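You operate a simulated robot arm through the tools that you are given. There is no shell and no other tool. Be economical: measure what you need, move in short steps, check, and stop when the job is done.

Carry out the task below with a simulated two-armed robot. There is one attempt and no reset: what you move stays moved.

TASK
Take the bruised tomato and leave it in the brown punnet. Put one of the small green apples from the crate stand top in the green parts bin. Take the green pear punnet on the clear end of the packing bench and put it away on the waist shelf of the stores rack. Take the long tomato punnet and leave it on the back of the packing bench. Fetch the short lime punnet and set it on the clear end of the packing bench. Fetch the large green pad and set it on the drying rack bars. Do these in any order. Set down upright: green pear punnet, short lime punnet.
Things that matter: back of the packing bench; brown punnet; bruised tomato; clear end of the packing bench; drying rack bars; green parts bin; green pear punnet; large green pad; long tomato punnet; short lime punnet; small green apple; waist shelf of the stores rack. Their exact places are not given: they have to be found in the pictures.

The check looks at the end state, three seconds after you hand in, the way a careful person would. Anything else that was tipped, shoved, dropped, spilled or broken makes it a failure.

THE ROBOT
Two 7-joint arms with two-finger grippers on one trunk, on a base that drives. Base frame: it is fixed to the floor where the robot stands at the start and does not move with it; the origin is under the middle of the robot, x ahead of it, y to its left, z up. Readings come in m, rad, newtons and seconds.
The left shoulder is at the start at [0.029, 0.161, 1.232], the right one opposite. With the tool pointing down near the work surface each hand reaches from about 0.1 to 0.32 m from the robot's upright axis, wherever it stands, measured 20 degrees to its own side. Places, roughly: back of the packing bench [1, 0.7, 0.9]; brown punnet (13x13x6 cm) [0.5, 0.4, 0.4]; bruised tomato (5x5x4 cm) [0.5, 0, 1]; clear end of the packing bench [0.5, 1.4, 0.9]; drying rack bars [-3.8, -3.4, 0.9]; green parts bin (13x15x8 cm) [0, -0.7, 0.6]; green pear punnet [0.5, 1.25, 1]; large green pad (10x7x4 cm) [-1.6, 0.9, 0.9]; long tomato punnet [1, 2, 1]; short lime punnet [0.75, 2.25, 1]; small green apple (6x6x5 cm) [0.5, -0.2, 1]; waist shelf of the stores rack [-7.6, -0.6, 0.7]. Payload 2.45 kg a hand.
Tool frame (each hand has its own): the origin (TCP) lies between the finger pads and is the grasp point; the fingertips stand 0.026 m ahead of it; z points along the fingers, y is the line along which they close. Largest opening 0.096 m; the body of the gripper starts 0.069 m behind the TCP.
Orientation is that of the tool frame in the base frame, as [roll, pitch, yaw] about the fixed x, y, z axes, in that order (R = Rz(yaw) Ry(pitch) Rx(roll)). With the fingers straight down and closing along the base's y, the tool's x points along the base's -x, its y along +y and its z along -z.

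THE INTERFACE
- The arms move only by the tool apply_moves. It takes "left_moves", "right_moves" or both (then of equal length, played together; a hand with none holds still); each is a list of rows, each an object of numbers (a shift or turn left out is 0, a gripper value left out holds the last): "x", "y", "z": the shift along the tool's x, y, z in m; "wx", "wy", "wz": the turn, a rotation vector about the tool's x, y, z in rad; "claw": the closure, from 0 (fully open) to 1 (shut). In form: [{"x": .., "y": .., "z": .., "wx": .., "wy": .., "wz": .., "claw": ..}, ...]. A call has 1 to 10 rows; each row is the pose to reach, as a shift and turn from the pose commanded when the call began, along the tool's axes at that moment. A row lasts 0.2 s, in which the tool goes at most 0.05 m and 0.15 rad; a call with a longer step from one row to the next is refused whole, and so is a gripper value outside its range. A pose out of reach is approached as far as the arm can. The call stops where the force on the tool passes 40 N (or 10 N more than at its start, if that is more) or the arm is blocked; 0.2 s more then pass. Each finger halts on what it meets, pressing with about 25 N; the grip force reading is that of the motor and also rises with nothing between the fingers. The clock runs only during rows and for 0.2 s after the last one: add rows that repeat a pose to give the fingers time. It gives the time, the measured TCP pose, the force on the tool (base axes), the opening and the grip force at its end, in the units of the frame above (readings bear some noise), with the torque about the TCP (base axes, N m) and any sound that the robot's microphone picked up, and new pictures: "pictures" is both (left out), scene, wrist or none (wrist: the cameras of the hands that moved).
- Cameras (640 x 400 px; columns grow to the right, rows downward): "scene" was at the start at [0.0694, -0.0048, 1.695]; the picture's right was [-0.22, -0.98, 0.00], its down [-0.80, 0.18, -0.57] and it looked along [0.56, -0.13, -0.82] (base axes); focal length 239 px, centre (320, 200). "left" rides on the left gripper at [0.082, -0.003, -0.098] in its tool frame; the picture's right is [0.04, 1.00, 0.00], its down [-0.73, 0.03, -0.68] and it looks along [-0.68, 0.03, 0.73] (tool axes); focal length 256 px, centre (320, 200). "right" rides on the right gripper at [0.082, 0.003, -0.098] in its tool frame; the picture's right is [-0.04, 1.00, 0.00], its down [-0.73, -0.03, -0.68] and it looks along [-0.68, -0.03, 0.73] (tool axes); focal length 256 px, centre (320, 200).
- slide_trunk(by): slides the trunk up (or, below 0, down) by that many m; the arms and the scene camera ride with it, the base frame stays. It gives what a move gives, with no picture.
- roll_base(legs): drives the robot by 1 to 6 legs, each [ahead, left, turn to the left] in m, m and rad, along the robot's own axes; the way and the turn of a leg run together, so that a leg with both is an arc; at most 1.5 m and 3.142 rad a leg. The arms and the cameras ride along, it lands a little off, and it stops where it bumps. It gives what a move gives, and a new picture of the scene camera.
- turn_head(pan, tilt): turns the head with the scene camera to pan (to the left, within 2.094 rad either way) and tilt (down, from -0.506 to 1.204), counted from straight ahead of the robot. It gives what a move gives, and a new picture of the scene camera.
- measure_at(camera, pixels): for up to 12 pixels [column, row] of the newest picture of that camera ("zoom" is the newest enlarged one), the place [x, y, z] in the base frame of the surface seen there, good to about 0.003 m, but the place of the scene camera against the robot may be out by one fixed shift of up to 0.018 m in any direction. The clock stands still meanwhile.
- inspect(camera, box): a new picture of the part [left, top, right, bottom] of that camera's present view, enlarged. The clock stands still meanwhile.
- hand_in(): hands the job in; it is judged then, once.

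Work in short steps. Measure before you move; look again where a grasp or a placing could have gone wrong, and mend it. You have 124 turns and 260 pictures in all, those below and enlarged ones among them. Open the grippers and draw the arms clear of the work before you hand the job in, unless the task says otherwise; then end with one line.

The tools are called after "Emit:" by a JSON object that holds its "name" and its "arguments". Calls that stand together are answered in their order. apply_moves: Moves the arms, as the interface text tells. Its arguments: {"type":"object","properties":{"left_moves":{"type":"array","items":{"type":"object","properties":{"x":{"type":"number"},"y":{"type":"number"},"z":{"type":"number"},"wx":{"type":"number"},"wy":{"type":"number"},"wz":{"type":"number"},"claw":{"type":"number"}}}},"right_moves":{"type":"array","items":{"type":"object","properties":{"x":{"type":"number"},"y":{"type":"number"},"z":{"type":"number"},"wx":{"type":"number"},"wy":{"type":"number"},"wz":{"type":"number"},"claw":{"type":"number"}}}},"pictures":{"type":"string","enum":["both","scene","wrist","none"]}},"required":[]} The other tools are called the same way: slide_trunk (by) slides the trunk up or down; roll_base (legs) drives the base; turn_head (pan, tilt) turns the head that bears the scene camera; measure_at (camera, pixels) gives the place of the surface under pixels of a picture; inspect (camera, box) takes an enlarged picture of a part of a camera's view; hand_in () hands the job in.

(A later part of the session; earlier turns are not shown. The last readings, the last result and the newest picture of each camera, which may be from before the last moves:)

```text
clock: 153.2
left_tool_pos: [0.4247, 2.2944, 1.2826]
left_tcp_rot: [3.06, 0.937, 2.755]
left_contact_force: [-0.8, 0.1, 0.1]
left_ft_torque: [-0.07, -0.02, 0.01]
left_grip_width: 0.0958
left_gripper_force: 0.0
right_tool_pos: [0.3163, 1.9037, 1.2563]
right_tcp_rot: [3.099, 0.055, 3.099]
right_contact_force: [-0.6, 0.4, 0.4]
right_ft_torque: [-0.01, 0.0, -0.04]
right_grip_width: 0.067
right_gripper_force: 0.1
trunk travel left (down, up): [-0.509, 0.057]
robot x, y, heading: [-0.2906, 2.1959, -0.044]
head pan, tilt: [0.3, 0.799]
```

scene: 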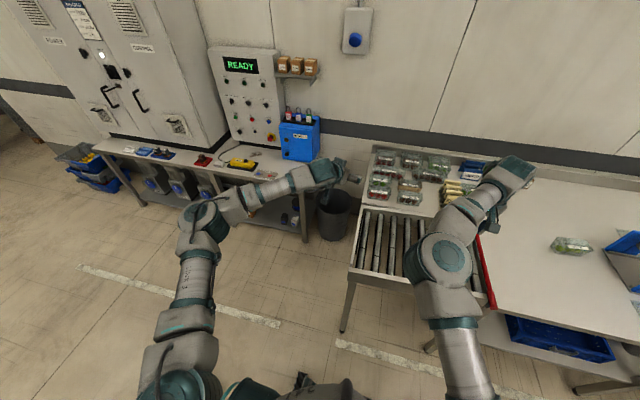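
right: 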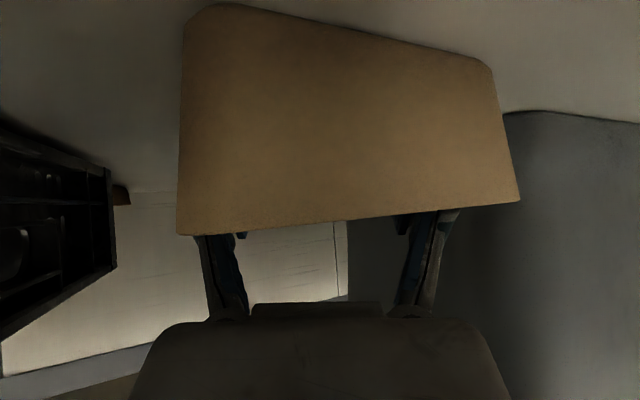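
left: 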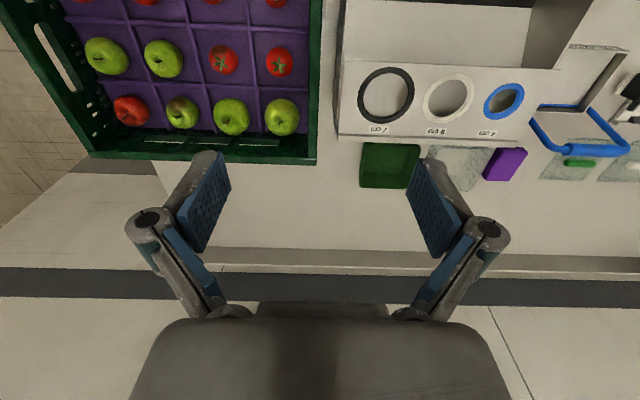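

The left arm reaches nicely with a 0.94 rad tilt. I drive in backwards (turn away, reverse, turn back) so arms sweep only over open areas, ending at ≈(0.40,2.95) heading −1.23.

Emit:
{"name": "roll_base", "arguments": {"legs": [[0, 0, -2.263], [-1.026, 0, 0], [0, 0, 1.078]]}}

Emit:
{"name": "turn_head", "arguments": {"pan": 0.0, "tilt": 0.9}}

Emit:
{"name": "apply_moves", "arguments": {"left_moves": [{}], "pictures": "wrist"}}

```text
clock: 166.4
left_tool_pos: [0.746, 2.4339, 1.2817]
left_tcp_rot: [3.057, 0.935, 1.665]
left_contact_force: [0.1, -0.4, -0.2]
left_ft_torque: [0.02, -0.02, 0.01]
left_grip_width: 0.0958
left_gripper_force: 0.1
right_tool_pos: [0.3461, 2.3512, 1.2548]
right_tcp_rot: [3.098, 0.052, 2.006]
right_contact_force: [-0.6, 0.0, -0.6]
right_ft_torque: [0.01, -0.02, -0.05]
right_grip_width: 0.0673
right_gripper_force: 0.1
trunk travel left (down, up): [-0.509, 0.057]
robot x, y, heading: [0.3294, 3.0268, -1.137]
head pan, tilt: [0.3, 0.799]
```

scene: 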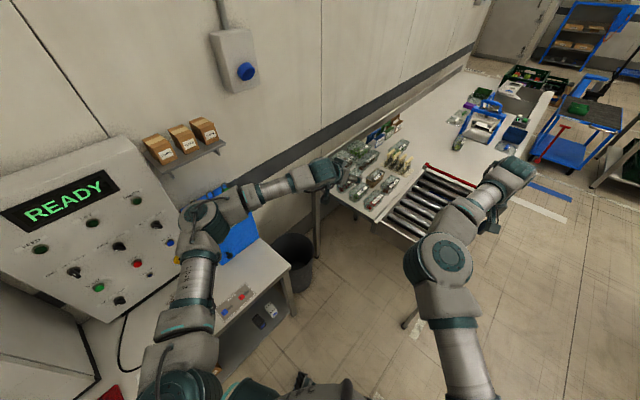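

```text
clock: 167.2
left_tool_pos: [0.7435, 2.4389, 1.2841]
left_tcp_rot: [3.056, 0.94, 1.662]
left_contact_force: [-0.4, 0.0, -0.1]
left_ft_torque: [0.04, -0.01, 0.01]
left_grip_width: 0.0962
left_gripper_force: 0.0
right_tool_pos: [0.3406, 2.3534, 1.2582]
right_tcp_rot: [3.093, 0.058, 1.997]
right_contact_force: [-1.7, -0.2, 0.3]
right_ft_torque: [-0.02, -0.01, -0.01]
right_grip_width: 0.0671
right_gripper_force: 0.0
trunk travel left (down, up): [-0.509, 0.057]
robot x, y, heading: [0.3271, 3.023, -1.14]
head pan, tilt: [0.0, 0.901]
```

scene: 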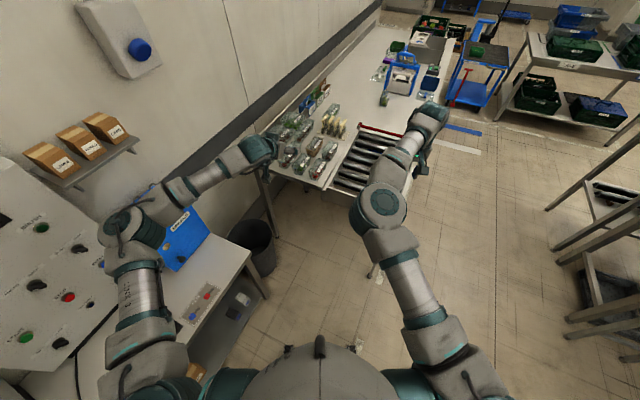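

```text
clock: 167.6
left_tool_pos: [0.7448, 2.4385, 1.2852]
left_tcp_rot: [3.056, 0.939, 1.661]
left_contact_force: [0.8, -0.3, -0.5]
left_ft_torque: [0.01, -0.01, -0.01]
left_grip_width: 0.0961
left_gripper_force: 0.1
right_tool_pos: [0.3413, 2.3539, 1.2581]
right_tcp_rot: [3.093, 0.058, 1.998]
right_contact_force: [-0.6, -0.2, 0.7]
right_ft_torque: [0.0, 0.03, -0.04]
right_grip_width: 0.0674
right_gripper_force: 0.0
trunk travel left (down, up): [-0.509, 0.057]
robot x, y, heading: [0.3287, 3.0222, -1.14]
head pan, tilt: [0.0, 0.901]
```

left: 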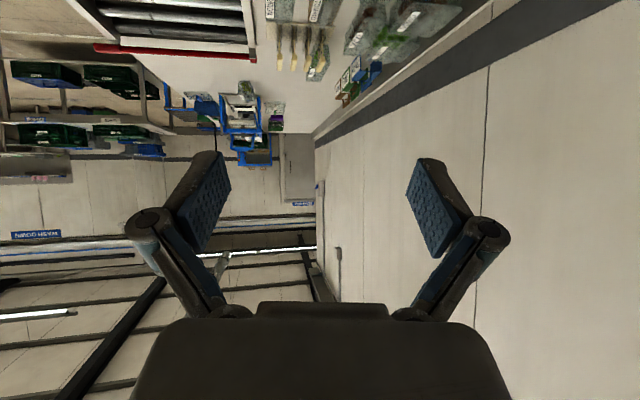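

The scene camera sees the punnets from the side at about [310,150]; I zoom there to judge gaps.

Emit:
{"name": "inspect", "arguments": {"camera": "scene", "box": [255, 85, 375, 190]}}

Emit:
{"name": "measure_at", "arguments": {"camera": "zoom", "pixels": [[275, 275], [235, 245], [190, 225], [255, 262], [215, 235], [290, 290]]}}

```text
3.81 times, centred on (315, 138) of scene
```

zoom: 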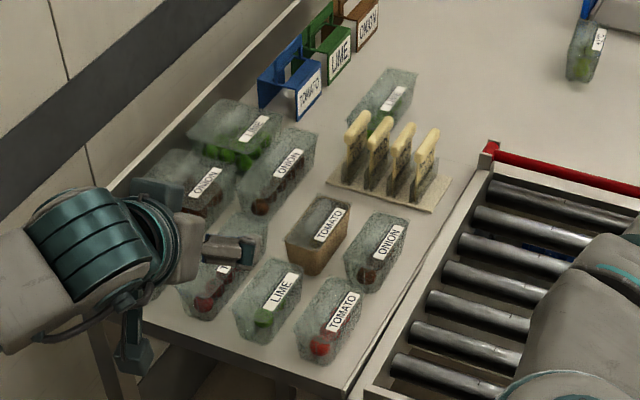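

```text
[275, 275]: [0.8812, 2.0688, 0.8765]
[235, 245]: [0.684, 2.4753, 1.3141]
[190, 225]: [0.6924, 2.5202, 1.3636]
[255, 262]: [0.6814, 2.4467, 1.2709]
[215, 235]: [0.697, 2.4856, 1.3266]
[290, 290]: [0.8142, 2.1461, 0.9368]
```

Gaps between punnets are visible. I measure the outlines of lime, its neighbours and the long tomato.

Emit:
{"name": "measure_at", "arguments": {"camera": "zoom", "pixels": [[236, 305], [268, 318], [303, 272], [266, 262], [270, 340], [240, 330], [298, 330], [338, 283], [181, 285], [218, 318], [283, 290], [343, 310]]}}

Emit:
{"name": "roll_base", "arguments": {"legs": [[0, 0, -0.09], [-0.02, 0.0, 0]]}}

Emit:
{"name": "inspect", "arguments": {"camera": "scene", "box": [275, 90, 395, 195]}}

```text
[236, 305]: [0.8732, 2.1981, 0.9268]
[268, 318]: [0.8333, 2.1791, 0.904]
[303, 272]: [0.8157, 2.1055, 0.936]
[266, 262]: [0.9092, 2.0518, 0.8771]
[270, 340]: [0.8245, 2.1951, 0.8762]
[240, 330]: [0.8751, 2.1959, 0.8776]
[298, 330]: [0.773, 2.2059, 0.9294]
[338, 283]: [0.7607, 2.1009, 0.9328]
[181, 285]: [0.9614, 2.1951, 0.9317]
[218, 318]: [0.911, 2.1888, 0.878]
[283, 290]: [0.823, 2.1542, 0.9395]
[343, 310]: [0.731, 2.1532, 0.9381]
```

```text
clock: 168.9
left_tool_pos: [0.6874, 2.4181, 1.2795]
left_tcp_rot: [3.063, 0.934, 1.575]
left_contact_force: [0.0, 0.2, -0.1]
left_ft_torque: [-0.02, 0.02, 0.0]
left_grip_width: 0.0961
left_gripper_force: 0.1
right_tool_pos: [0.2796, 2.3698, 1.255]
right_tcp_rot: [3.098, 0.052, 1.912]
right_contact_force: [0.3, -0.1, 0.5]
right_ft_torque: [0.02, -0.03, 0.0]
right_grip_width: 0.067
right_gripper_force: 0.0
trunk travel left (down, up): [-0.509, 0.057]
robot x, y, heading: [0.3217, 3.0481, -1.229]
head pan, tilt: [0.0, 0.901]
```

scene: 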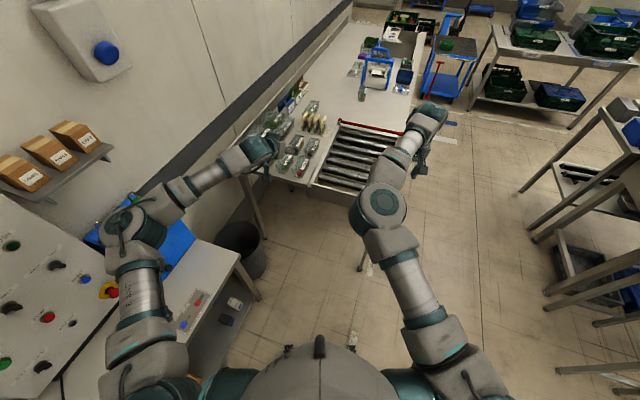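

```text
3.81 times, centred on (335, 142) of scene
```

zoom: 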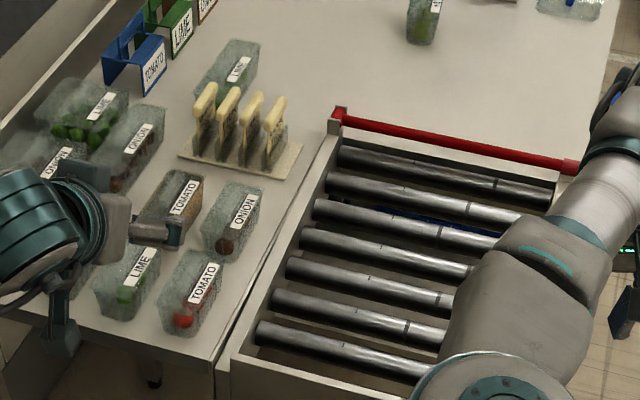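

Lime spans x≈.816–.876, y≈2.09–2.20 with ~3.5 cm gaps on both sides. I drive 0.29 m ahead, then start lowering the left arm toward it, with jaws opened to ~0.085.

Emit:
{"name": "roll_base", "arguments": {"legs": [[0.29, 0, 0]]}}

Emit:
{"name": "apply_moves", "arguments": {"left_moves": [{"x": 0.02, "y": 0.01, "z": 0.02, "claw": 0.05}, {"x": 0.05, "y": 0.02, "z": 0.04, "claw": 0.1}, {"x": 0.08, "y": 0.035, "z": 0.06}, {"x": 0.11, "y": 0.05, "z": 0.08}, {"x": 0.14, "y": 0.05, "z": 0.1}, {"x": 0.17, "y": 0.05, "z": 0.12}], "pictures": "both"}}

```text
clock: 170.8
left_tool_pos: [0.7762, 2.1663, 1.2891]
left_tcp_rot: [3.053, 0.945, 1.571]
left_contact_force: [0.4, -0.7, 0.2]
left_ft_torque: [-0.02, 0.02, 0.0]
left_grip_width: 0.0957
left_gripper_force: 0.1
right_tool_pos: [0.3662, 2.1174, 1.2623]
right_tcp_rot: [3.095, 0.062, 1.908]
right_contact_force: [0.1, 0.4, 0.2]
right_ft_torque: [0.0, 0.05, 0.03]
right_grip_width: 0.0673
right_gripper_force: 0.0
trunk travel left (down, up): [-0.509, 0.057]
robot x, y, heading: [0.4155, 2.7795, -1.221]
head pan, tilt: [0.0, 0.901]
```

scene: 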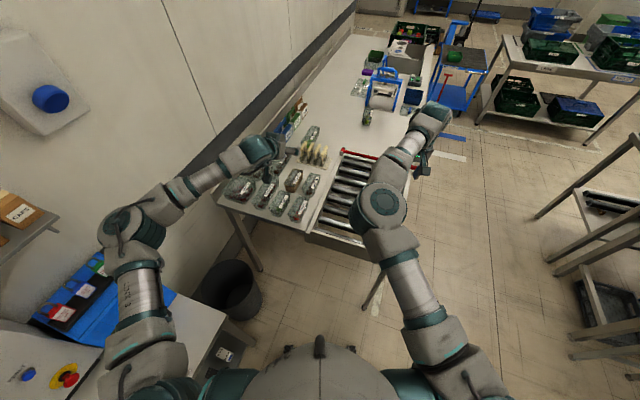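

```text
clock: 172.2
left_tool_pos: [0.832, 2.1688, 1.0826]
left_tcp_rot: [3.047, 0.943, 1.566]
left_contact_force: [0.1, -0.1, 0.0]
left_ft_torque: [0.02, -0.01, 0.02]
left_grip_width: 0.0864
left_gripper_force: 0.1
right_tool_pos: [0.3553, 2.115, 1.2607]
right_tcp_rot: [3.088, 0.063, 1.898]
right_contact_force: [0.5, 0.2, -0.1]
right_ft_torque: [0.04, -0.01, 0.0]
right_grip_width: 0.0674
right_gripper_force: 0.1
trunk travel left (down, up): [-0.509, 0.057]
robot x, y, heading: [0.4145, 2.784, -1.225]
head pan, tilt: [0.0, 0.901]
```

scene: 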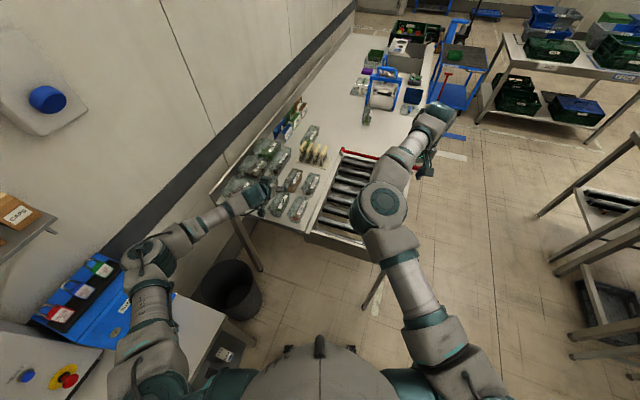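
left: 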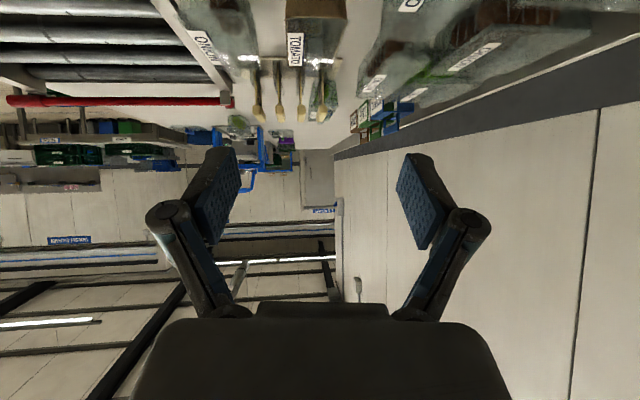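

TCP is near (0.832,2.169). I compare wrist-camera and scene measurements of common features for x calibration.

Emit:
{"name": "measure_at", "arguments": {"camera": "left", "pixels": [[288, 10], [345, 10], [290, 40], [334, 50], [316, 5], [225, 40], [250, 30], [370, 30]]}}

Emit:
{"name": "inspect", "arguments": {"camera": "scene", "box": [220, 120, 340, 230]}}

```text
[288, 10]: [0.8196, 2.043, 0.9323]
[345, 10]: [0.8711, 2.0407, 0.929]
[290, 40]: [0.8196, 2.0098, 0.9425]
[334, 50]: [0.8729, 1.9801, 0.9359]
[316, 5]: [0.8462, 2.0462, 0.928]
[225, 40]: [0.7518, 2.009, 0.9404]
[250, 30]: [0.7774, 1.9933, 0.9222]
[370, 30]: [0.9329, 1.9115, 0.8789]
```

```text
3.64 times, centred on (280, 175) of scene
```

zoom: 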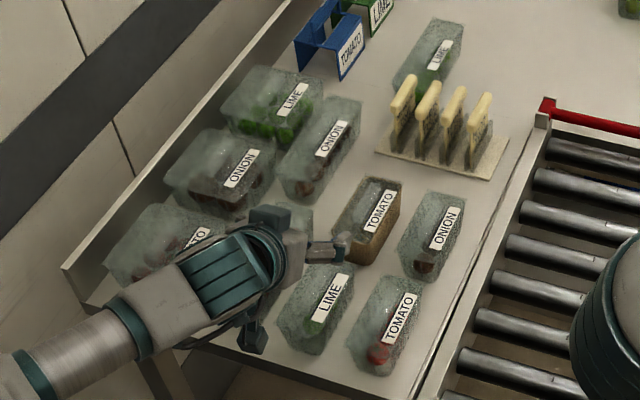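

Emit:
{"name": "measure_at", "arguments": {"camera": "zoom", "pixels": [[335, 232], [382, 235], [402, 185], [330, 297], [281, 312], [318, 330], [353, 280], [318, 352], [352, 345], [384, 362]]}}

```text
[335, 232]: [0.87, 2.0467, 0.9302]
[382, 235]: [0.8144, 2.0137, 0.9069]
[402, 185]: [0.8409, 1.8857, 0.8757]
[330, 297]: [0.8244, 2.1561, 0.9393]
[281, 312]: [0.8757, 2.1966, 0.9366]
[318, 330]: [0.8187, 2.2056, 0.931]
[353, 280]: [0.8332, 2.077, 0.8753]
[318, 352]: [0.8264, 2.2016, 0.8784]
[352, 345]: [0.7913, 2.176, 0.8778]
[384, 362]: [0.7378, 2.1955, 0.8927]
```

Wrist and scene agree within mm. Lime centre ≈(0.847,2.148). I correct a small jaw roll (wx +0.09), align and descend to z≈0.99 first.

Emit:
{"name": "apply_moves", "arguments": {"left_moves": [{"x": 0.015, "y": 0.006, "z": 0.02, "wx": 0.04}, {"x": 0.035, "y": 0.014, "z": 0.04, "wx": 0.09}, {"x": 0.055, "y": 0.015, "z": 0.06, "wx": 0.09}, {"x": 0.07, "y": 0.015, "z": 0.07, "wx": 0.09}, {"x": 0.07, "y": 0.015, "z": 0.07, "wx": 0.09}], "pictures": "wrist"}}

Emit:
{"name": "inspect", "arguments": {"camera": "scene", "box": [220, 120, 340, 230]}}

```text
clock: 173.4
left_tool_pos: [0.8553, 2.1575, 0.9867]
left_tcp_rot: [3.137, 0.945, 1.567]
left_contact_force: [0.4, -0.4, 0.1]
left_ft_torque: [0.01, 0.01, 0.0]
left_grip_width: 0.0863
left_gripper_force: 0.2
right_tool_pos: [0.3566, 2.1144, 1.2617]
right_tcp_rot: [3.088, 0.064, 1.896]
right_contact_force: [-0.5, 0.2, 0.4]
right_ft_torque: [0.0, 0.0, 0.01]
right_grip_width: 0.067
right_gripper_force: 0.0
trunk travel left (down, up): [-0.509, 0.057]
robot x, y, heading: [0.4173, 2.786, -1.223]
head pan, tilt: [0.0, 0.901]
```

left: 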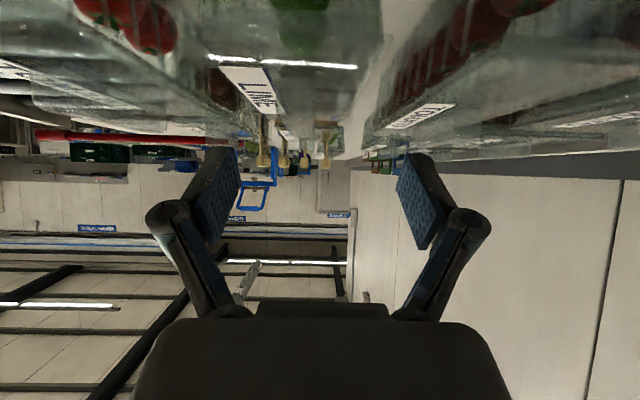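

```text
3.64 times, centred on (280, 175) of scene
```

zoom: 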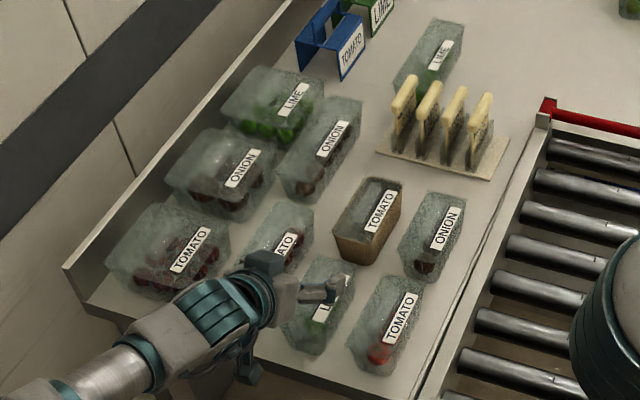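

The lime sits between the fingers in the wrist view. I measure its rim and neighbours.

Emit:
{"name": "measure_at", "arguments": {"camera": "left", "pixels": [[212, 56], [355, 67], [270, 62], [250, 90], [195, 20], [385, 25], [405, 40], [160, 60], [420, 115], [230, 30], [345, 30]]}}

```text
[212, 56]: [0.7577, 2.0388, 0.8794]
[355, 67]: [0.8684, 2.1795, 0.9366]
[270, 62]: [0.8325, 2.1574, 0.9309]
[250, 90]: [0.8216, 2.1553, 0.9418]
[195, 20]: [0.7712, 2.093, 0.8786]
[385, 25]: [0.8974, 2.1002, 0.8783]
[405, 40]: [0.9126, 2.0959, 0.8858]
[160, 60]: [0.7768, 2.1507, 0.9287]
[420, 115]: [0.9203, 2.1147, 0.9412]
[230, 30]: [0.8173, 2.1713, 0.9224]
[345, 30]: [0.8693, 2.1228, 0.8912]
```

Lime spans x .816–.870 (centre .843); neighbours at .777 and .912. I shift −0.011 in x, descend to z≈0.922 and close.

Emit:
{"name": "apply_moves", "arguments": {"left_moves": [{"y": -0.011}, {"x": 0.016, "y": -0.011, "z": 0.016}, {"x": 0.032, "y": -0.011, "z": 0.031}, {"x": 0.047, "y": -0.011, "z": 0.046}, {"x": 0.047, "y": -0.011, "z": 0.046}, {"x": 0.047, "y": -0.011, "z": 0.046, "claw": 0.25}, {"x": 0.047, "y": -0.011, "z": 0.046, "claw": 0.35}, {"x": 0.047, "y": -0.011, "z": 0.046, "claw": 0.45}, {"x": 0.047, "y": -0.011, "z": 0.046, "claw": 0.5}], "pictures": "wrist"}}

Emit:
{"name": "inspect", "arguments": {"camera": "scene", "box": [220, 120, 340, 230]}}

```text
clock: 175.4
left_tool_pos: [0.8452, 2.1473, 0.9265]
left_tcp_rot: [3.136, 0.948, 1.566]
left_contact_force: [2.7, -2.3, 15.0]
left_ft_torque: [0.72, -0.02, -0.18]
left_grip_width: 0.0578
left_gripper_force: 25.2
right_tool_pos: [0.3566, 2.1168, 1.2619]
right_tcp_rot: [3.087, 0.063, 1.898]
right_contact_force: [-0.8, -0.5, -0.7]
right_ft_torque: [0.0, -0.03, -0.01]
right_grip_width: 0.0673
right_gripper_force: 0.0
trunk travel left (down, up): [-0.509, 0.057]
robot x, y, heading: [0.4177, 2.7807, -1.223]
head pan, tilt: [0.0, 0.901]
```

left: 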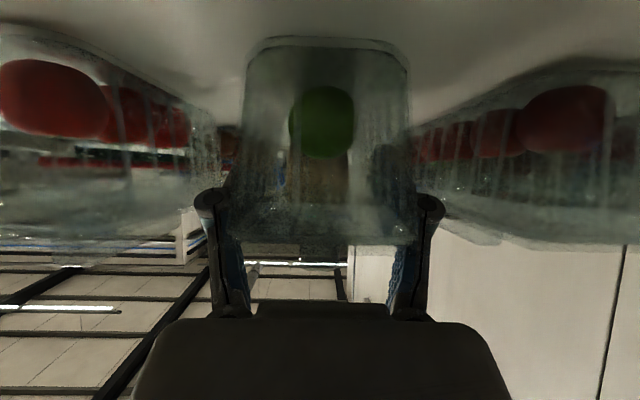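

```text
3.64 times, centred on (280, 175) of scene
```

zoom: 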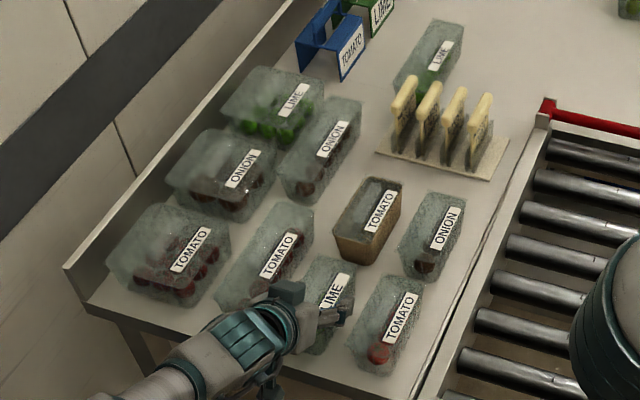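

The lime is gripped (0.058 m). I lift it straight up 0.3 m, and check that it is held.

Emit:
{"name": "apply_moves", "arguments": {"left_moves": [{"x": -0.016, "z": -0.012}, {"x": -0.049, "z": -0.035}, {"x": -0.081, "z": -0.059}, {"x": -0.113, "z": -0.082}, {"x": -0.146, "z": -0.106}, {"x": -0.178, "z": -0.129}, {"x": -0.21, "z": -0.153}, {"x": -0.235, "z": -0.171}], "pictures": "both"}}

Emit:
{"name": "roll_base", "arguments": {"legs": [[0, 0, -1.457], [0.856, 0, 0], [0, 0, 1.03], [1.3, 0, 0], [0, 0, 1.848]]}}

Emit:
{"name": "turn_head", "arguments": {"pan": 0.1, "tilt": 0.9}}

```text
clock: 177.2
left_tool_pos: [0.8412, 2.1492, 1.2151]
left_tcp_rot: [3.139, 0.944, 1.566]
left_contact_force: [0.3, 0.0, -0.2]
left_ft_torque: [0.01, 0.0, -0.04]
left_grip_width: 0.0576
left_gripper_force: 25.5
right_tool_pos: [0.3569, 2.1168, 1.2626]
right_tcp_rot: [3.087, 0.063, 1.897]
right_contact_force: [-0.5, -0.8, -0.2]
right_ft_torque: [-0.02, -0.02, 0.02]
right_grip_width: 0.067
right_gripper_force: 0.1
trunk travel left (down, up): [-0.509, 0.057]
robot x, y, heading: [0.4149, 2.7788, -1.226]
head pan, tilt: [0.0, 0.901]
```

scene: 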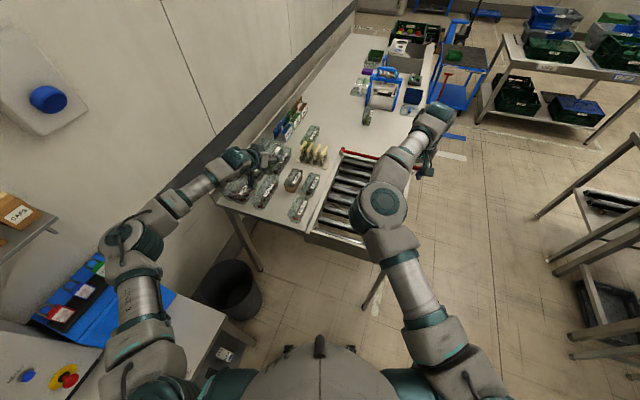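
left: 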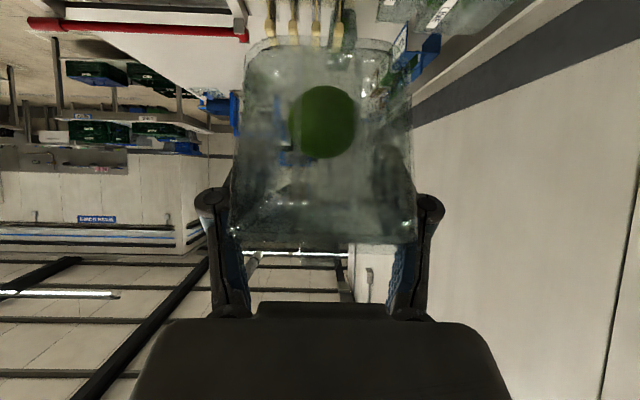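

```text
clock: 198.5
left_tool_pos: [0.2999, 1.3791, 1.213]
left_tcp_rot: [3.139, 0.944, 2.96]
left_contact_force: [-0.4, -0.5, -0.2]
left_ft_torque: [-0.02, 0.03, 0.02]
left_grip_width: 0.0577
left_gripper_force: 24.7
right_tool_pos: [0.2467, 0.8952, 1.261]
right_tcp_rot: [3.089, 0.063, -2.994]
right_contact_force: [-0.3, -0.8, 0.6]
right_ft_torque: [0.0, -0.01, 0.0]
right_grip_width: 0.0672
right_gripper_force: 0.1
trunk travel left (down, up): [-0.509, 0.057]
robot x, y, heading: [-0.4009, 1.0746, 0.168]
head pan, tilt: [0.0, 0.901]
```

scene: 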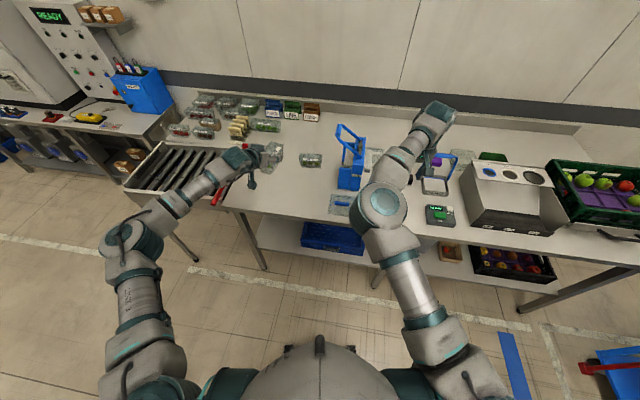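

```text
clock: 199.2
left_tool_pos: [0.2957, 1.3799, 1.2165]
left_tcp_rot: [3.135, 0.948, 2.958]
left_contact_force: [-0.5, -0.2, -0.3]
left_ft_torque: [0.04, 0.0, -0.01]
left_grip_width: 0.0577
left_gripper_force: 25.5
right_tool_pos: [0.2435, 0.888, 1.264]
right_tcp_rot: [3.084, 0.067, -3.004]
right_contact_force: [0.3, -0.6, 0.6]
right_ft_torque: [0.02, 0.02, 0.02]
right_grip_width: 0.0673
right_gripper_force: 0.2
trunk travel left (down, up): [-0.509, 0.057]
robot x, y, heading: [-0.3998, 1.0727, 0.167]
head pan, tilt: [0.099, 0.901]
```

scene: 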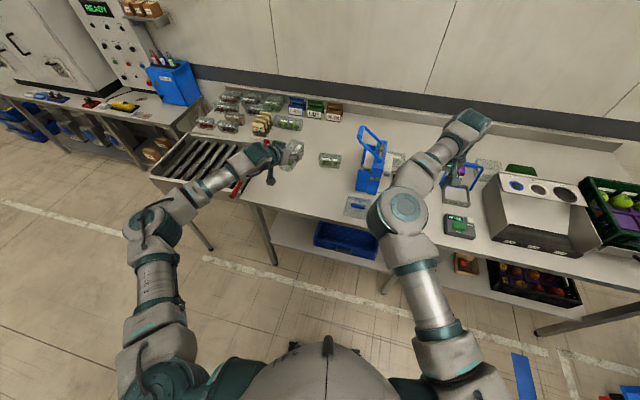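

Lime is held at (0.296,1.380). I check the blue lid-rack handle height versus the right hand before advancing, and fine-turn.

Emit:
{"name": "measure_at", "arguments": {"camera": "scene", "pixels": [[366, 130], [378, 140], [372, 160], [330, 160], [322, 165], [338, 160], [450, 170], [300, 165], [290, 210]]}}

Emit:
{"name": "roll_base", "arguments": {"legs": [[0, 0, 0.05]]}}

```text
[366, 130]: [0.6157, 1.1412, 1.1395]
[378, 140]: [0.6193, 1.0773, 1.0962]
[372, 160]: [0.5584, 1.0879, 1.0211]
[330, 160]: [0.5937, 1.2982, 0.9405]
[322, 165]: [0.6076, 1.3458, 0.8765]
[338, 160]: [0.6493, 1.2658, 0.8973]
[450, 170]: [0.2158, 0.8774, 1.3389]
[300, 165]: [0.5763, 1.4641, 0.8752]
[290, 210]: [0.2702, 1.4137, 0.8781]
```

```text
clock: 200.0
left_tool_pos: [0.2792, 1.4136, 1.2174]
left_tcp_rot: [3.137, 0.947, 3.008]
left_contact_force: [0.0, 0.1, 0.2]
left_ft_torque: [-0.02, 0.0, 0.0]
left_grip_width: 0.0577
left_gripper_force: 24.6
right_tool_pos: [0.2508, 0.9241, 1.2649]
right_tcp_rot: [3.086, 0.065, -2.952]
right_contact_force: [0.1, -0.4, -0.8]
right_ft_torque: [-0.01, -0.05, 0.0]
right_grip_width: 0.0671
right_gripper_force: 0.0
trunk travel left (down, up): [-0.509, 0.057]
robot x, y, heading: [-0.3974, 1.0733, 0.215]
head pan, tilt: [0.099, 0.901]
```

scene: 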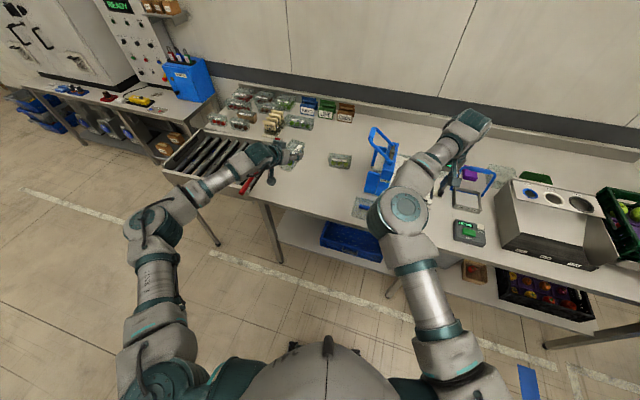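

Handle top is 1.14; right hand is at 1.26, clear. I advance 0.215 m and lower the lime to just above the bench.

Emit:
{"name": "roll_base", "arguments": {"legs": [[0.215, 0, 0]]}}

Emit:
{"name": "apply_moves", "arguments": {"left_moves": [{"x": 0.035, "z": 0.025}, {"x": 0.07, "z": 0.05}, {"x": 0.105, "z": 0.076}, {"x": 0.14, "z": 0.101}, {"x": 0.17, "z": 0.123}, {"x": 0.2, "z": 0.144}, {"x": 0.218, "z": 0.157}, {"x": 0.222, "z": 0.16}, {"x": 0.222, "z": 0.16}], "pictures": "both"}}

```text
clock: 201.6
left_tool_pos: [0.4779, 1.4591, 1.2208]
left_tcp_rot: [3.132, 0.954, 3.008]
left_contact_force: [0.5, -0.5, -1.1]
left_ft_torque: [-0.02, -0.01, 0.01]
left_grip_width: 0.0576
left_gripper_force: 25.2
right_tool_pos: [0.4517, 0.9626, 1.269]
right_tcp_rot: [3.081, 0.073, -2.96]
right_contact_force: [-0.7, 1.2, 0.6]
right_ft_torque: [-0.06, -0.05, 0.01]
right_grip_width: 0.067
right_gripper_force: 0.0
trunk travel left (down, up): [-0.509, 0.057]
robot x, y, heading: [-0.19, 1.1178, 0.221]
head pan, tilt: [0.099, 0.901]
```

scene: 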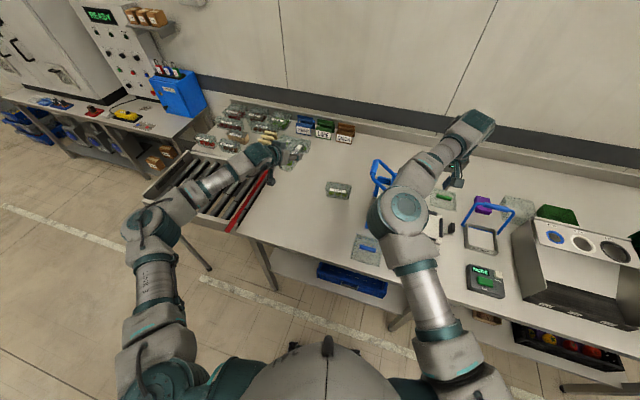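

```text
clock: 203.6
left_tool_pos: [0.4814, 1.4603, 0.9501]
left_tcp_rot: [3.129, 0.954, 3.008]
left_contact_force: [-0.2, -0.4, -0.9]
left_ft_torque: [0.01, 0.01, -0.01]
left_grip_width: 0.0575
left_gripper_force: 25.0
right_tool_pos: [0.4534, 0.9543, 1.2685]
right_tcp_rot: [3.076, 0.073, -2.972]
right_contact_force: [0.3, 0.2, -0.5]
right_ft_torque: [-0.01, -0.04, 0.0]
right_grip_width: 0.0673
right_gripper_force: 0.1
trunk travel left (down, up): [-0.509, 0.057]
robot x, y, heading: [-0.1918, 1.1158, 0.221]
head pan, tilt: [0.099, 0.901]
```

scene: 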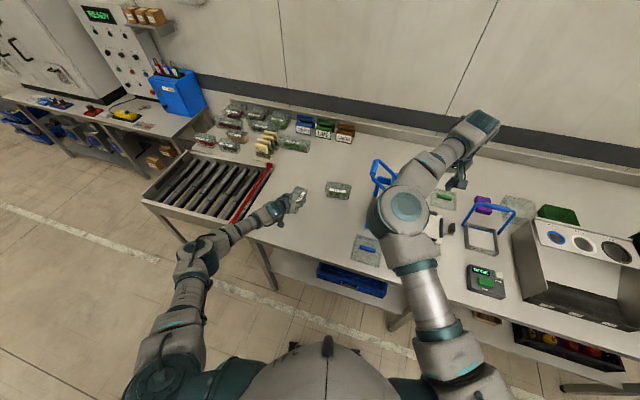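
left: 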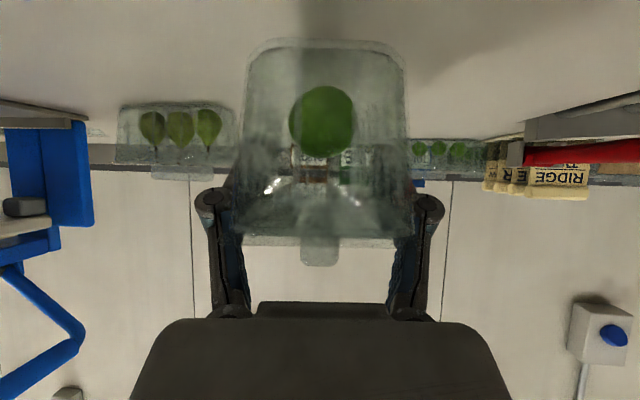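

Pears are confirmed in the other punnet. I lower 0.022 m more, release, and lift away.

Emit:
{"name": "apply_moves", "arguments": {"left_moves": [{"x": 0.009, "z": 0.0065}, {"x": 0.018, "z": 0.013}, {"x": 0.0185, "z": 0.0132}, {"x": 0.0185, "z": 0.0132, "claw": 0.4}, {"x": 0.0185, "z": 0.0132, "claw": 0.3}, {"x": 0.0185, "z": 0.0132, "claw": 0.2}, {"x": 0.0185, "z": 0.0132, "claw": 0.1}], "pictures": "wrist"}}

Emit:
{"name": "apply_moves", "arguments": {"left_moves": [{"x": -0.03, "z": -0.022}, {"x": -0.065, "z": -0.047}, {"x": -0.1, "z": -0.072}, {"x": -0.135, "z": -0.097}, {"x": -0.17, "z": -0.123}, {"x": -0.2, "z": -0.144}, {"x": -0.225, "z": -0.162}], "pictures": "both"}}

```text
clock: 205.2
left_tool_pos: [0.4822, 1.4611, 0.9266]
left_tcp_rot: [3.129, 0.955, 3.008]
left_contact_force: [-1.9, 0.0, 0.4]
left_ft_torque: [-0.01, 0.0, -0.02]
left_grip_width: 0.0865
left_gripper_force: 0.1
right_tool_pos: [0.4533, 0.9558, 1.2696]
right_tcp_rot: [3.076, 0.072, -2.972]
right_contact_force: [0.0, -0.3, 0.2]
right_ft_torque: [0.0, -0.01, -0.02]
right_grip_width: 0.0672
right_gripper_force: 0.0
trunk travel left (down, up): [-0.509, 0.057]
robot x, y, heading: [-0.1907, 1.1168, 0.224]
head pan, tilt: [0.099, 0.901]
```

left: 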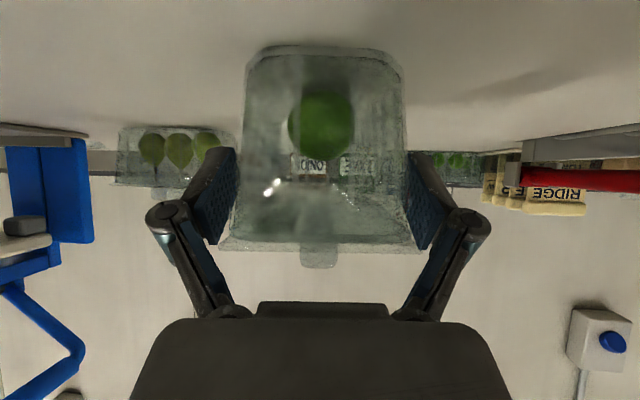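

```text
clock: 206.8
left_tool_pos: [0.4793, 1.4617, 1.2035]
left_tcp_rot: [3.128, 0.953, 3.006]
left_contact_force: [-0.4, 0.2, 0.1]
left_ft_torque: [-0.01, 0.0, -0.01]
left_grip_width: 0.0865
left_gripper_force: 0.0
right_tool_pos: [0.4518, 0.9557, 1.2685]
right_tcp_rot: [3.077, 0.072, -2.97]
right_contact_force: [-0.1, 0.1, 0.6]
right_ft_torque: [0.01, -0.03, -0.01]
right_grip_width: 0.0672
right_gripper_force: 0.0
trunk travel left (down, up): [-0.509, 0.057]
robot x, y, heading: [-0.1932, 1.1203, 0.217]
head pan, tilt: [0.099, 0.901]
```

scene: 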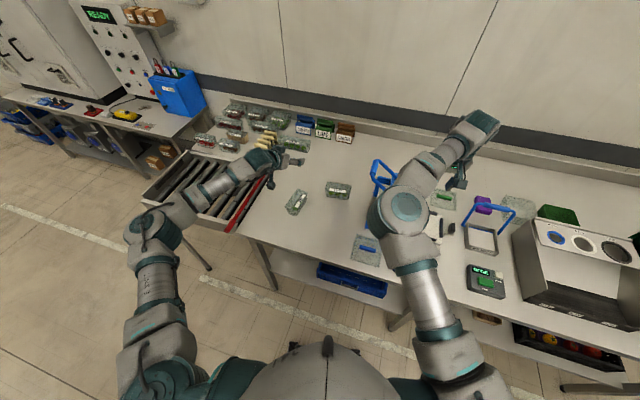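
left: 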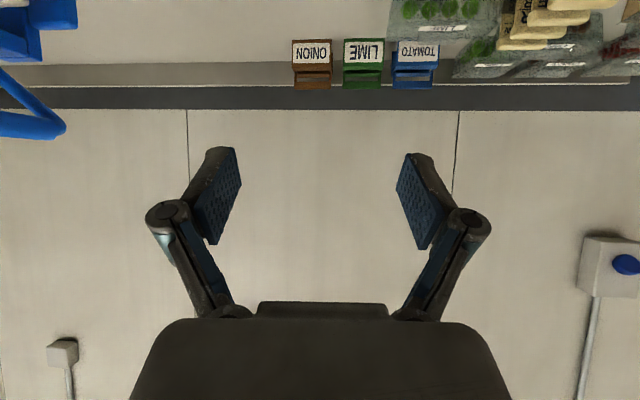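

Lime is set down at [297,200]. Before fetching the long tomato I measure the back-of-bench area: item heights and the bench's back edge.

Emit:
{"name": "measure_at", "arguments": {"camera": "scene", "pixels": [[512, 210], [470, 198], [555, 232], [625, 250], [483, 203], [432, 228], [557, 212], [520, 205], [540, 165], [600, 190], [443, 200], [345, 135]]}}

Emit:
{"name": "inspect", "arguments": {"camera": "scene", "box": [400, 130, 640, 290]}}

```text
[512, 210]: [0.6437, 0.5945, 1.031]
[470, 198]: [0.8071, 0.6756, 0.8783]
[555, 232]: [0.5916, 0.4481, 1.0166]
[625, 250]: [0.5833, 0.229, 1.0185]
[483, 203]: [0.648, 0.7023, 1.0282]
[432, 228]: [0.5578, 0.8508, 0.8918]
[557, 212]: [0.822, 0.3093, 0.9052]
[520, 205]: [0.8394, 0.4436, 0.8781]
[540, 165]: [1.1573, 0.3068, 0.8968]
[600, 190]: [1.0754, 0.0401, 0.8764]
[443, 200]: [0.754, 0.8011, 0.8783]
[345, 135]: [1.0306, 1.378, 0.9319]
```

```text
2.50 times, centred on (520, 210) of scene
```

zoom: 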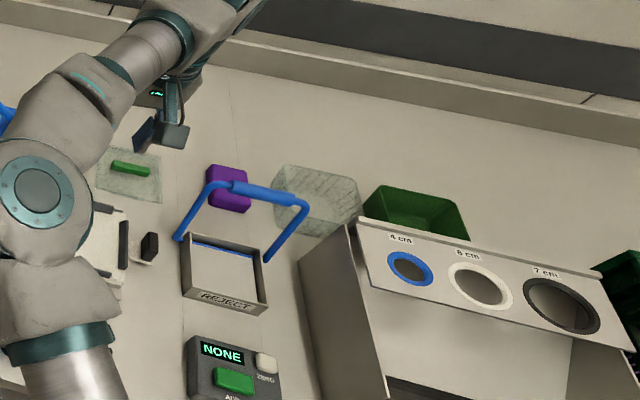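

The back strip lies at x≈0.87–1.15, and the lane at y≈0.78 is free of tall items. Now I drive back to the punnet cluster for the long tomato (same reversed approach).

Emit:
{"name": "roll_base", "arguments": {"legs": [[-0.26, 0, 0], [0, 0, 1.32], [1.19, 0, 0], [0, 0, 2.266], [-1.14, 0, 0], [0, 0, 1.26]]}}

Emit:
{"name": "turn_head", "arguments": {"pan": 0.0, "tilt": 0.9}}

```text
clock: 231.7
left_tool_pos: [0.8234, 2.4239, 1.2051]
left_tcp_rot: [3.129, 0.954, 1.597]
left_contact_force: [-0.1, -0.1, 0.0]
left_ft_torque: [-0.01, 0.0, 0.03]
left_grip_width: 0.0863
left_gripper_force: 0.1
right_tool_pos: [0.3192, 2.369, 1.2676]
right_tcp_rot: [3.076, 0.073, 1.902]
right_contact_force: [0.9, 0.5, 0.1]
right_ft_torque: [0.01, 0.0, -0.04]
right_grip_width: 0.0672
right_gripper_force: 0.0
trunk travel left (down, up): [-0.509, 0.057]
robot x, y, heading: [0.3793, 3.0286, -1.188]
head pan, tilt: [0.099, 0.901]
```

scene: 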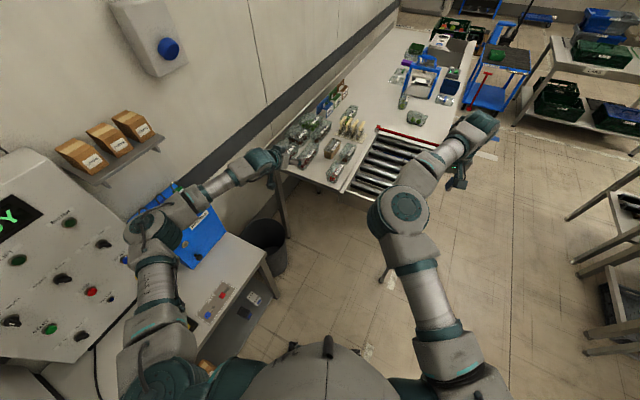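

```text
clock: 232.4
left_tool_pos: [0.8228, 2.4259, 1.2065]
left_tcp_rot: [3.126, 0.959, 1.595]
left_contact_force: [0.7, 0.6, -0.6]
left_ft_torque: [0.04, -0.02, -0.01]
left_grip_width: 0.0863
left_gripper_force: 0.1
right_tool_pos: [0.3144, 2.3722, 1.2703]
right_tcp_rot: [3.074, 0.076, 1.89]
right_contact_force: [-0.3, -0.1, -0.6]
right_ft_torque: [0.03, 0.0, -0.05]
right_grip_width: 0.0672
right_gripper_force: 0.1
trunk travel left (down, up): [-0.509, 0.057]
robot x, y, heading: [0.3787, 3.0315, -1.192]
head pan, tilt: [0.0, 0.901]
```

scene: 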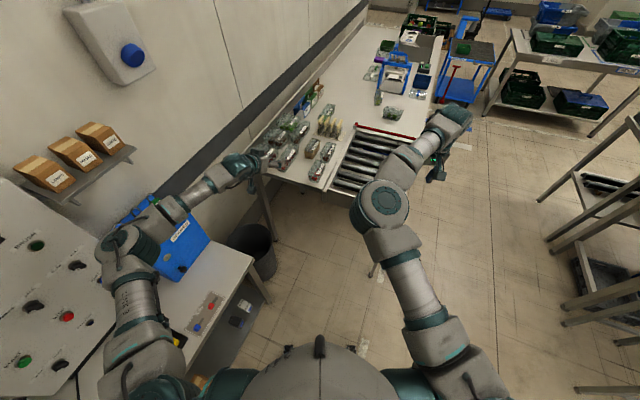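

Straight ahead 0.285 m brings the hand over the long tomato. I drive, then zoom for measurement.

Emit:
{"name": "roll_base", "arguments": {"legs": [[0.287, 0, 0]]}}

Emit:
{"name": "apply_moves", "arguments": {"left_moves": [{"x": 0.03, "z": 0.022}, {"x": 0.065, "z": 0.047}, {"x": 0.1, "z": 0.072}, {"x": 0.135, "z": 0.097}, {"x": 0.17, "z": 0.123}, {"x": 0.17, "z": 0.123}], "pictures": "wrist"}}

Emit:
{"name": "inspect", "arguments": {"camera": "scene", "box": [200, 120, 340, 240]}}

```text
clock: 234.4
left_tool_pos: [0.9372, 2.1644, 1.2079]
left_tcp_rot: [3.127, 0.96, 1.603]
left_contact_force: [-0.4, 1.1, -0.7]
left_ft_torque: [-0.01, -0.02, -0.01]
left_grip_width: 0.0864
left_gripper_force: 0.2
right_tool_pos: [0.4273, 2.1052, 1.2712]
right_tcp_rot: [3.072, 0.077, 1.902]
right_contact_force: [0.6, -0.1, 0.3]
right_ft_torque: [0.0, 0.06, 0.03]
right_grip_width: 0.0674
right_gripper_force: 0.0
trunk travel left (down, up): [-0.509, 0.057]
robot x, y, heading: [0.4851, 2.7616, -1.18]
head pan, tilt: [0.0, 0.901]
```

scene: 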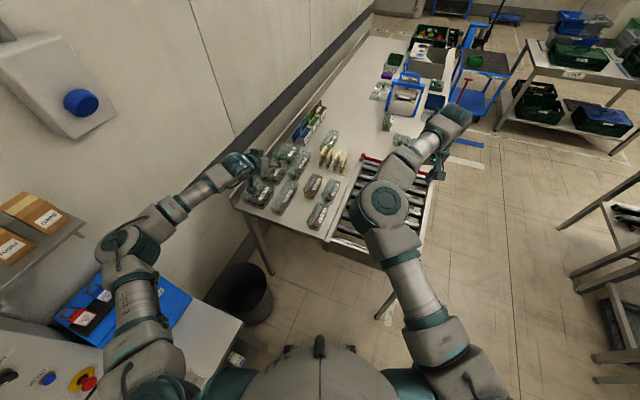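

```text
clock: 235.8
left_tool_pos: [0.9397, 2.1625, 0.9954]
left_tcp_rot: [3.126, 0.963, 1.602]
left_contact_force: [0.1, 0.1, 0.3]
left_ft_torque: [0.01, -0.01, 0.04]
left_grip_width: 0.0864
left_gripper_force: 0.1
right_tool_pos: [0.422, 2.1058, 1.2739]
right_tcp_rot: [3.07, 0.079, 1.89]
right_contact_force: [0.0, -0.6, 0.2]
right_ft_torque: [-0.01, 0.01, 0.02]
right_grip_width: 0.067
right_gripper_force: 0.0
trunk travel left (down, up): [-0.509, 0.057]
robot x, y, heading: [0.4917, 2.7614, -1.187]
head pan, tilt: [0.0, 0.901]
```

left: 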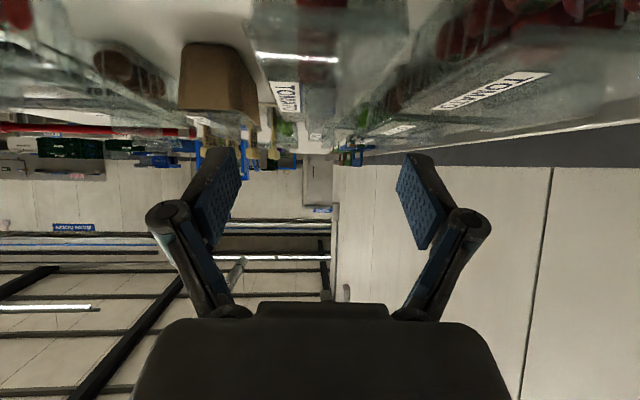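

```text
3.33 times, centred on (270, 180) of scene
```

zoom: 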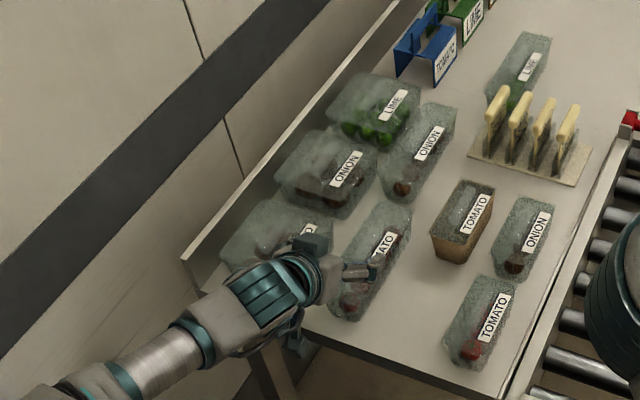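

The long tomato is under the hand. I measure its rim and the neighbour on the right (wrist view), plus its outline in the zoom.

Emit:
{"name": "measure_at", "arguments": {"camera": "left", "pixels": [[262, 30], [340, 60], [300, 57], [280, 85], [400, 20], [380, 40], [430, 40], [250, 15], [408, 50], [350, 90]]}}

Emit:
{"name": "measure_at", "arguments": {"camera": "zoom", "pixels": [[331, 290], [358, 310], [378, 205], [410, 212], [355, 320], [385, 245], [330, 235], [222, 245]]}}

```text
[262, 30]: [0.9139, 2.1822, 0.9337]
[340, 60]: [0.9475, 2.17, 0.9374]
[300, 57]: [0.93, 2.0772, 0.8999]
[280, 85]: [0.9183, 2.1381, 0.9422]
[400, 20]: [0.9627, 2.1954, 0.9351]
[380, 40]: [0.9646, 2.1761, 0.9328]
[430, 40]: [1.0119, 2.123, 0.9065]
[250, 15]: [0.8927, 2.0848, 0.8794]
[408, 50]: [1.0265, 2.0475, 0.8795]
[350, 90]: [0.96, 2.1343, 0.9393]
```

```text
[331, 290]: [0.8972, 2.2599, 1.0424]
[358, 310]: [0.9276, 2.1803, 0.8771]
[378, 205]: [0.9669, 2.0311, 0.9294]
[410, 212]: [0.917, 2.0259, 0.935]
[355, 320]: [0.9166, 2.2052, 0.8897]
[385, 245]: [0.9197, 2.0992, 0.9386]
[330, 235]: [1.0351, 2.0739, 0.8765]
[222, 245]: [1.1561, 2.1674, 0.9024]
```

Long tomato: x .912–.966, y 2.025–2.20; hand is centred in x. Descend 0.07 m and close.

Emit:
{"name": "apply_moves", "arguments": {"left_moves": [{"x": 0.02, "z": 0.014}, {"x": 0.04, "z": 0.028}, {"x": 0.0577, "z": 0.04}, {"x": 0.0577, "z": 0.04}, {"x": 0.0577, "z": 0.04, "claw": 0.25}, {"x": 0.0577, "z": 0.04, "claw": 0.35}, {"x": 0.0577, "z": 0.04, "claw": 0.45}, {"x": 0.0577, "z": 0.04, "claw": 0.52}], "pictures": "none"}}

Emit:
{"name": "apply_moves", "arguments": {"left_moves": [{"x": -0.016, "z": -0.011}, {"x": -0.041, "z": -0.0285}, {"x": -0.082, "z": -0.057}, {"x": -0.123, "z": -0.0856}, {"x": -0.164, "z": -0.114}, {"x": -0.205, "z": -0.143}, {"x": -0.235, "z": -0.164}], "pictures": "both"}}

```text
clock: 237.6
left_tool_pos: [0.9387, 2.1623, 0.9288]
left_tcp_rot: [3.124, 0.961, 1.603]
left_contact_force: [-0.1, 1.2, 1.5]
left_ft_torque: [-0.01, 0.04, -0.09]
left_grip_width: 0.058
left_gripper_force: 25.4
right_tool_pos: [0.4217, 2.1057, 1.2728]
right_tcp_rot: [3.07, 0.081, 1.89]
right_contact_force: [-0.9, 0.0, -0.6]
right_ft_torque: [0.02, -0.01, 0.01]
right_grip_width: 0.0673
right_gripper_force: 0.0
trunk travel left (down, up): [-0.509, 0.057]
robot x, y, heading: [0.4863, 2.7621, -1.181]
head pan, tilt: [0.0, 0.901]
```

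```text
refused: row 6 steps farther than a row can; nothing moved
```

Gripped (0.058 m). The lift was refused for step size; I repeat with smaller steps.

Emit:
{"name": "apply_moves", "arguments": {"left_moves": [{"x": -0.012, "z": -0.0085}, {"x": -0.04, "z": -0.028}, {"x": -0.075, "z": -0.052}, {"x": -0.11, "z": -0.0765}, {"x": -0.145, "z": -0.101}, {"x": -0.18, "z": -0.125}, {"x": -0.215, "z": -0.15}, {"x": -0.24, "z": -0.167}], "pictures": "both"}}

```text
clock: 239.4
left_tool_pos: [0.9363, 2.1624, 1.2232]
left_tcp_rot: [3.126, 0.96, 1.603]
left_contact_force: [-0.5, -0.9, -0.9]
left_ft_torque: [0.08, 0.0, 0.01]
left_grip_width: 0.058
left_gripper_force: 24.6
right_tool_pos: [0.4216, 2.1068, 1.2736]
right_tcp_rot: [3.07, 0.08, 1.892]
right_contact_force: [0.6, 0.2, 0.5]
right_ft_torque: [-0.02, 0.0, -0.03]
right_grip_width: 0.0672
right_gripper_force: 0.1
trunk travel left (down, up): [-0.509, 0.057]
robot x, y, heading: [0.4855, 2.7623, -1.18]
head pan, tilt: [0.0, 0.901]
```

scene: 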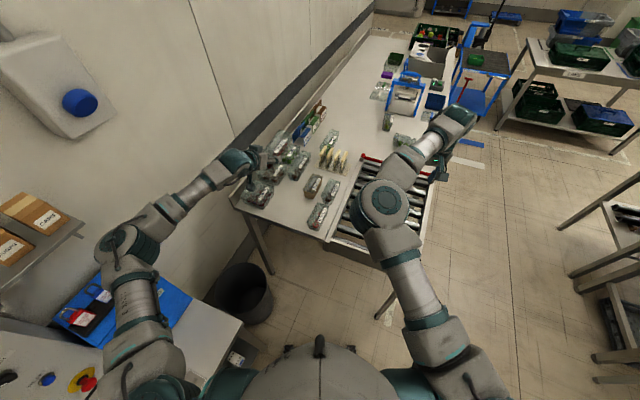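
left: 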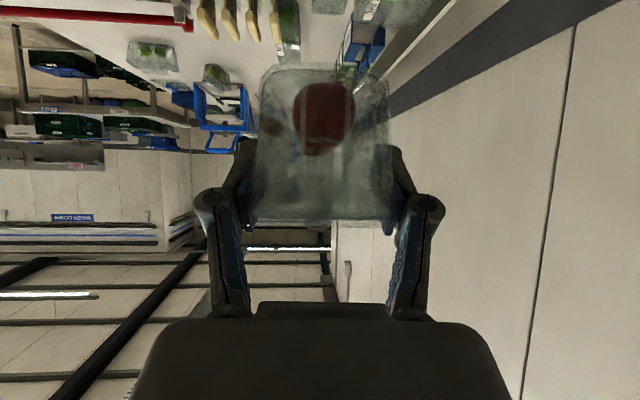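

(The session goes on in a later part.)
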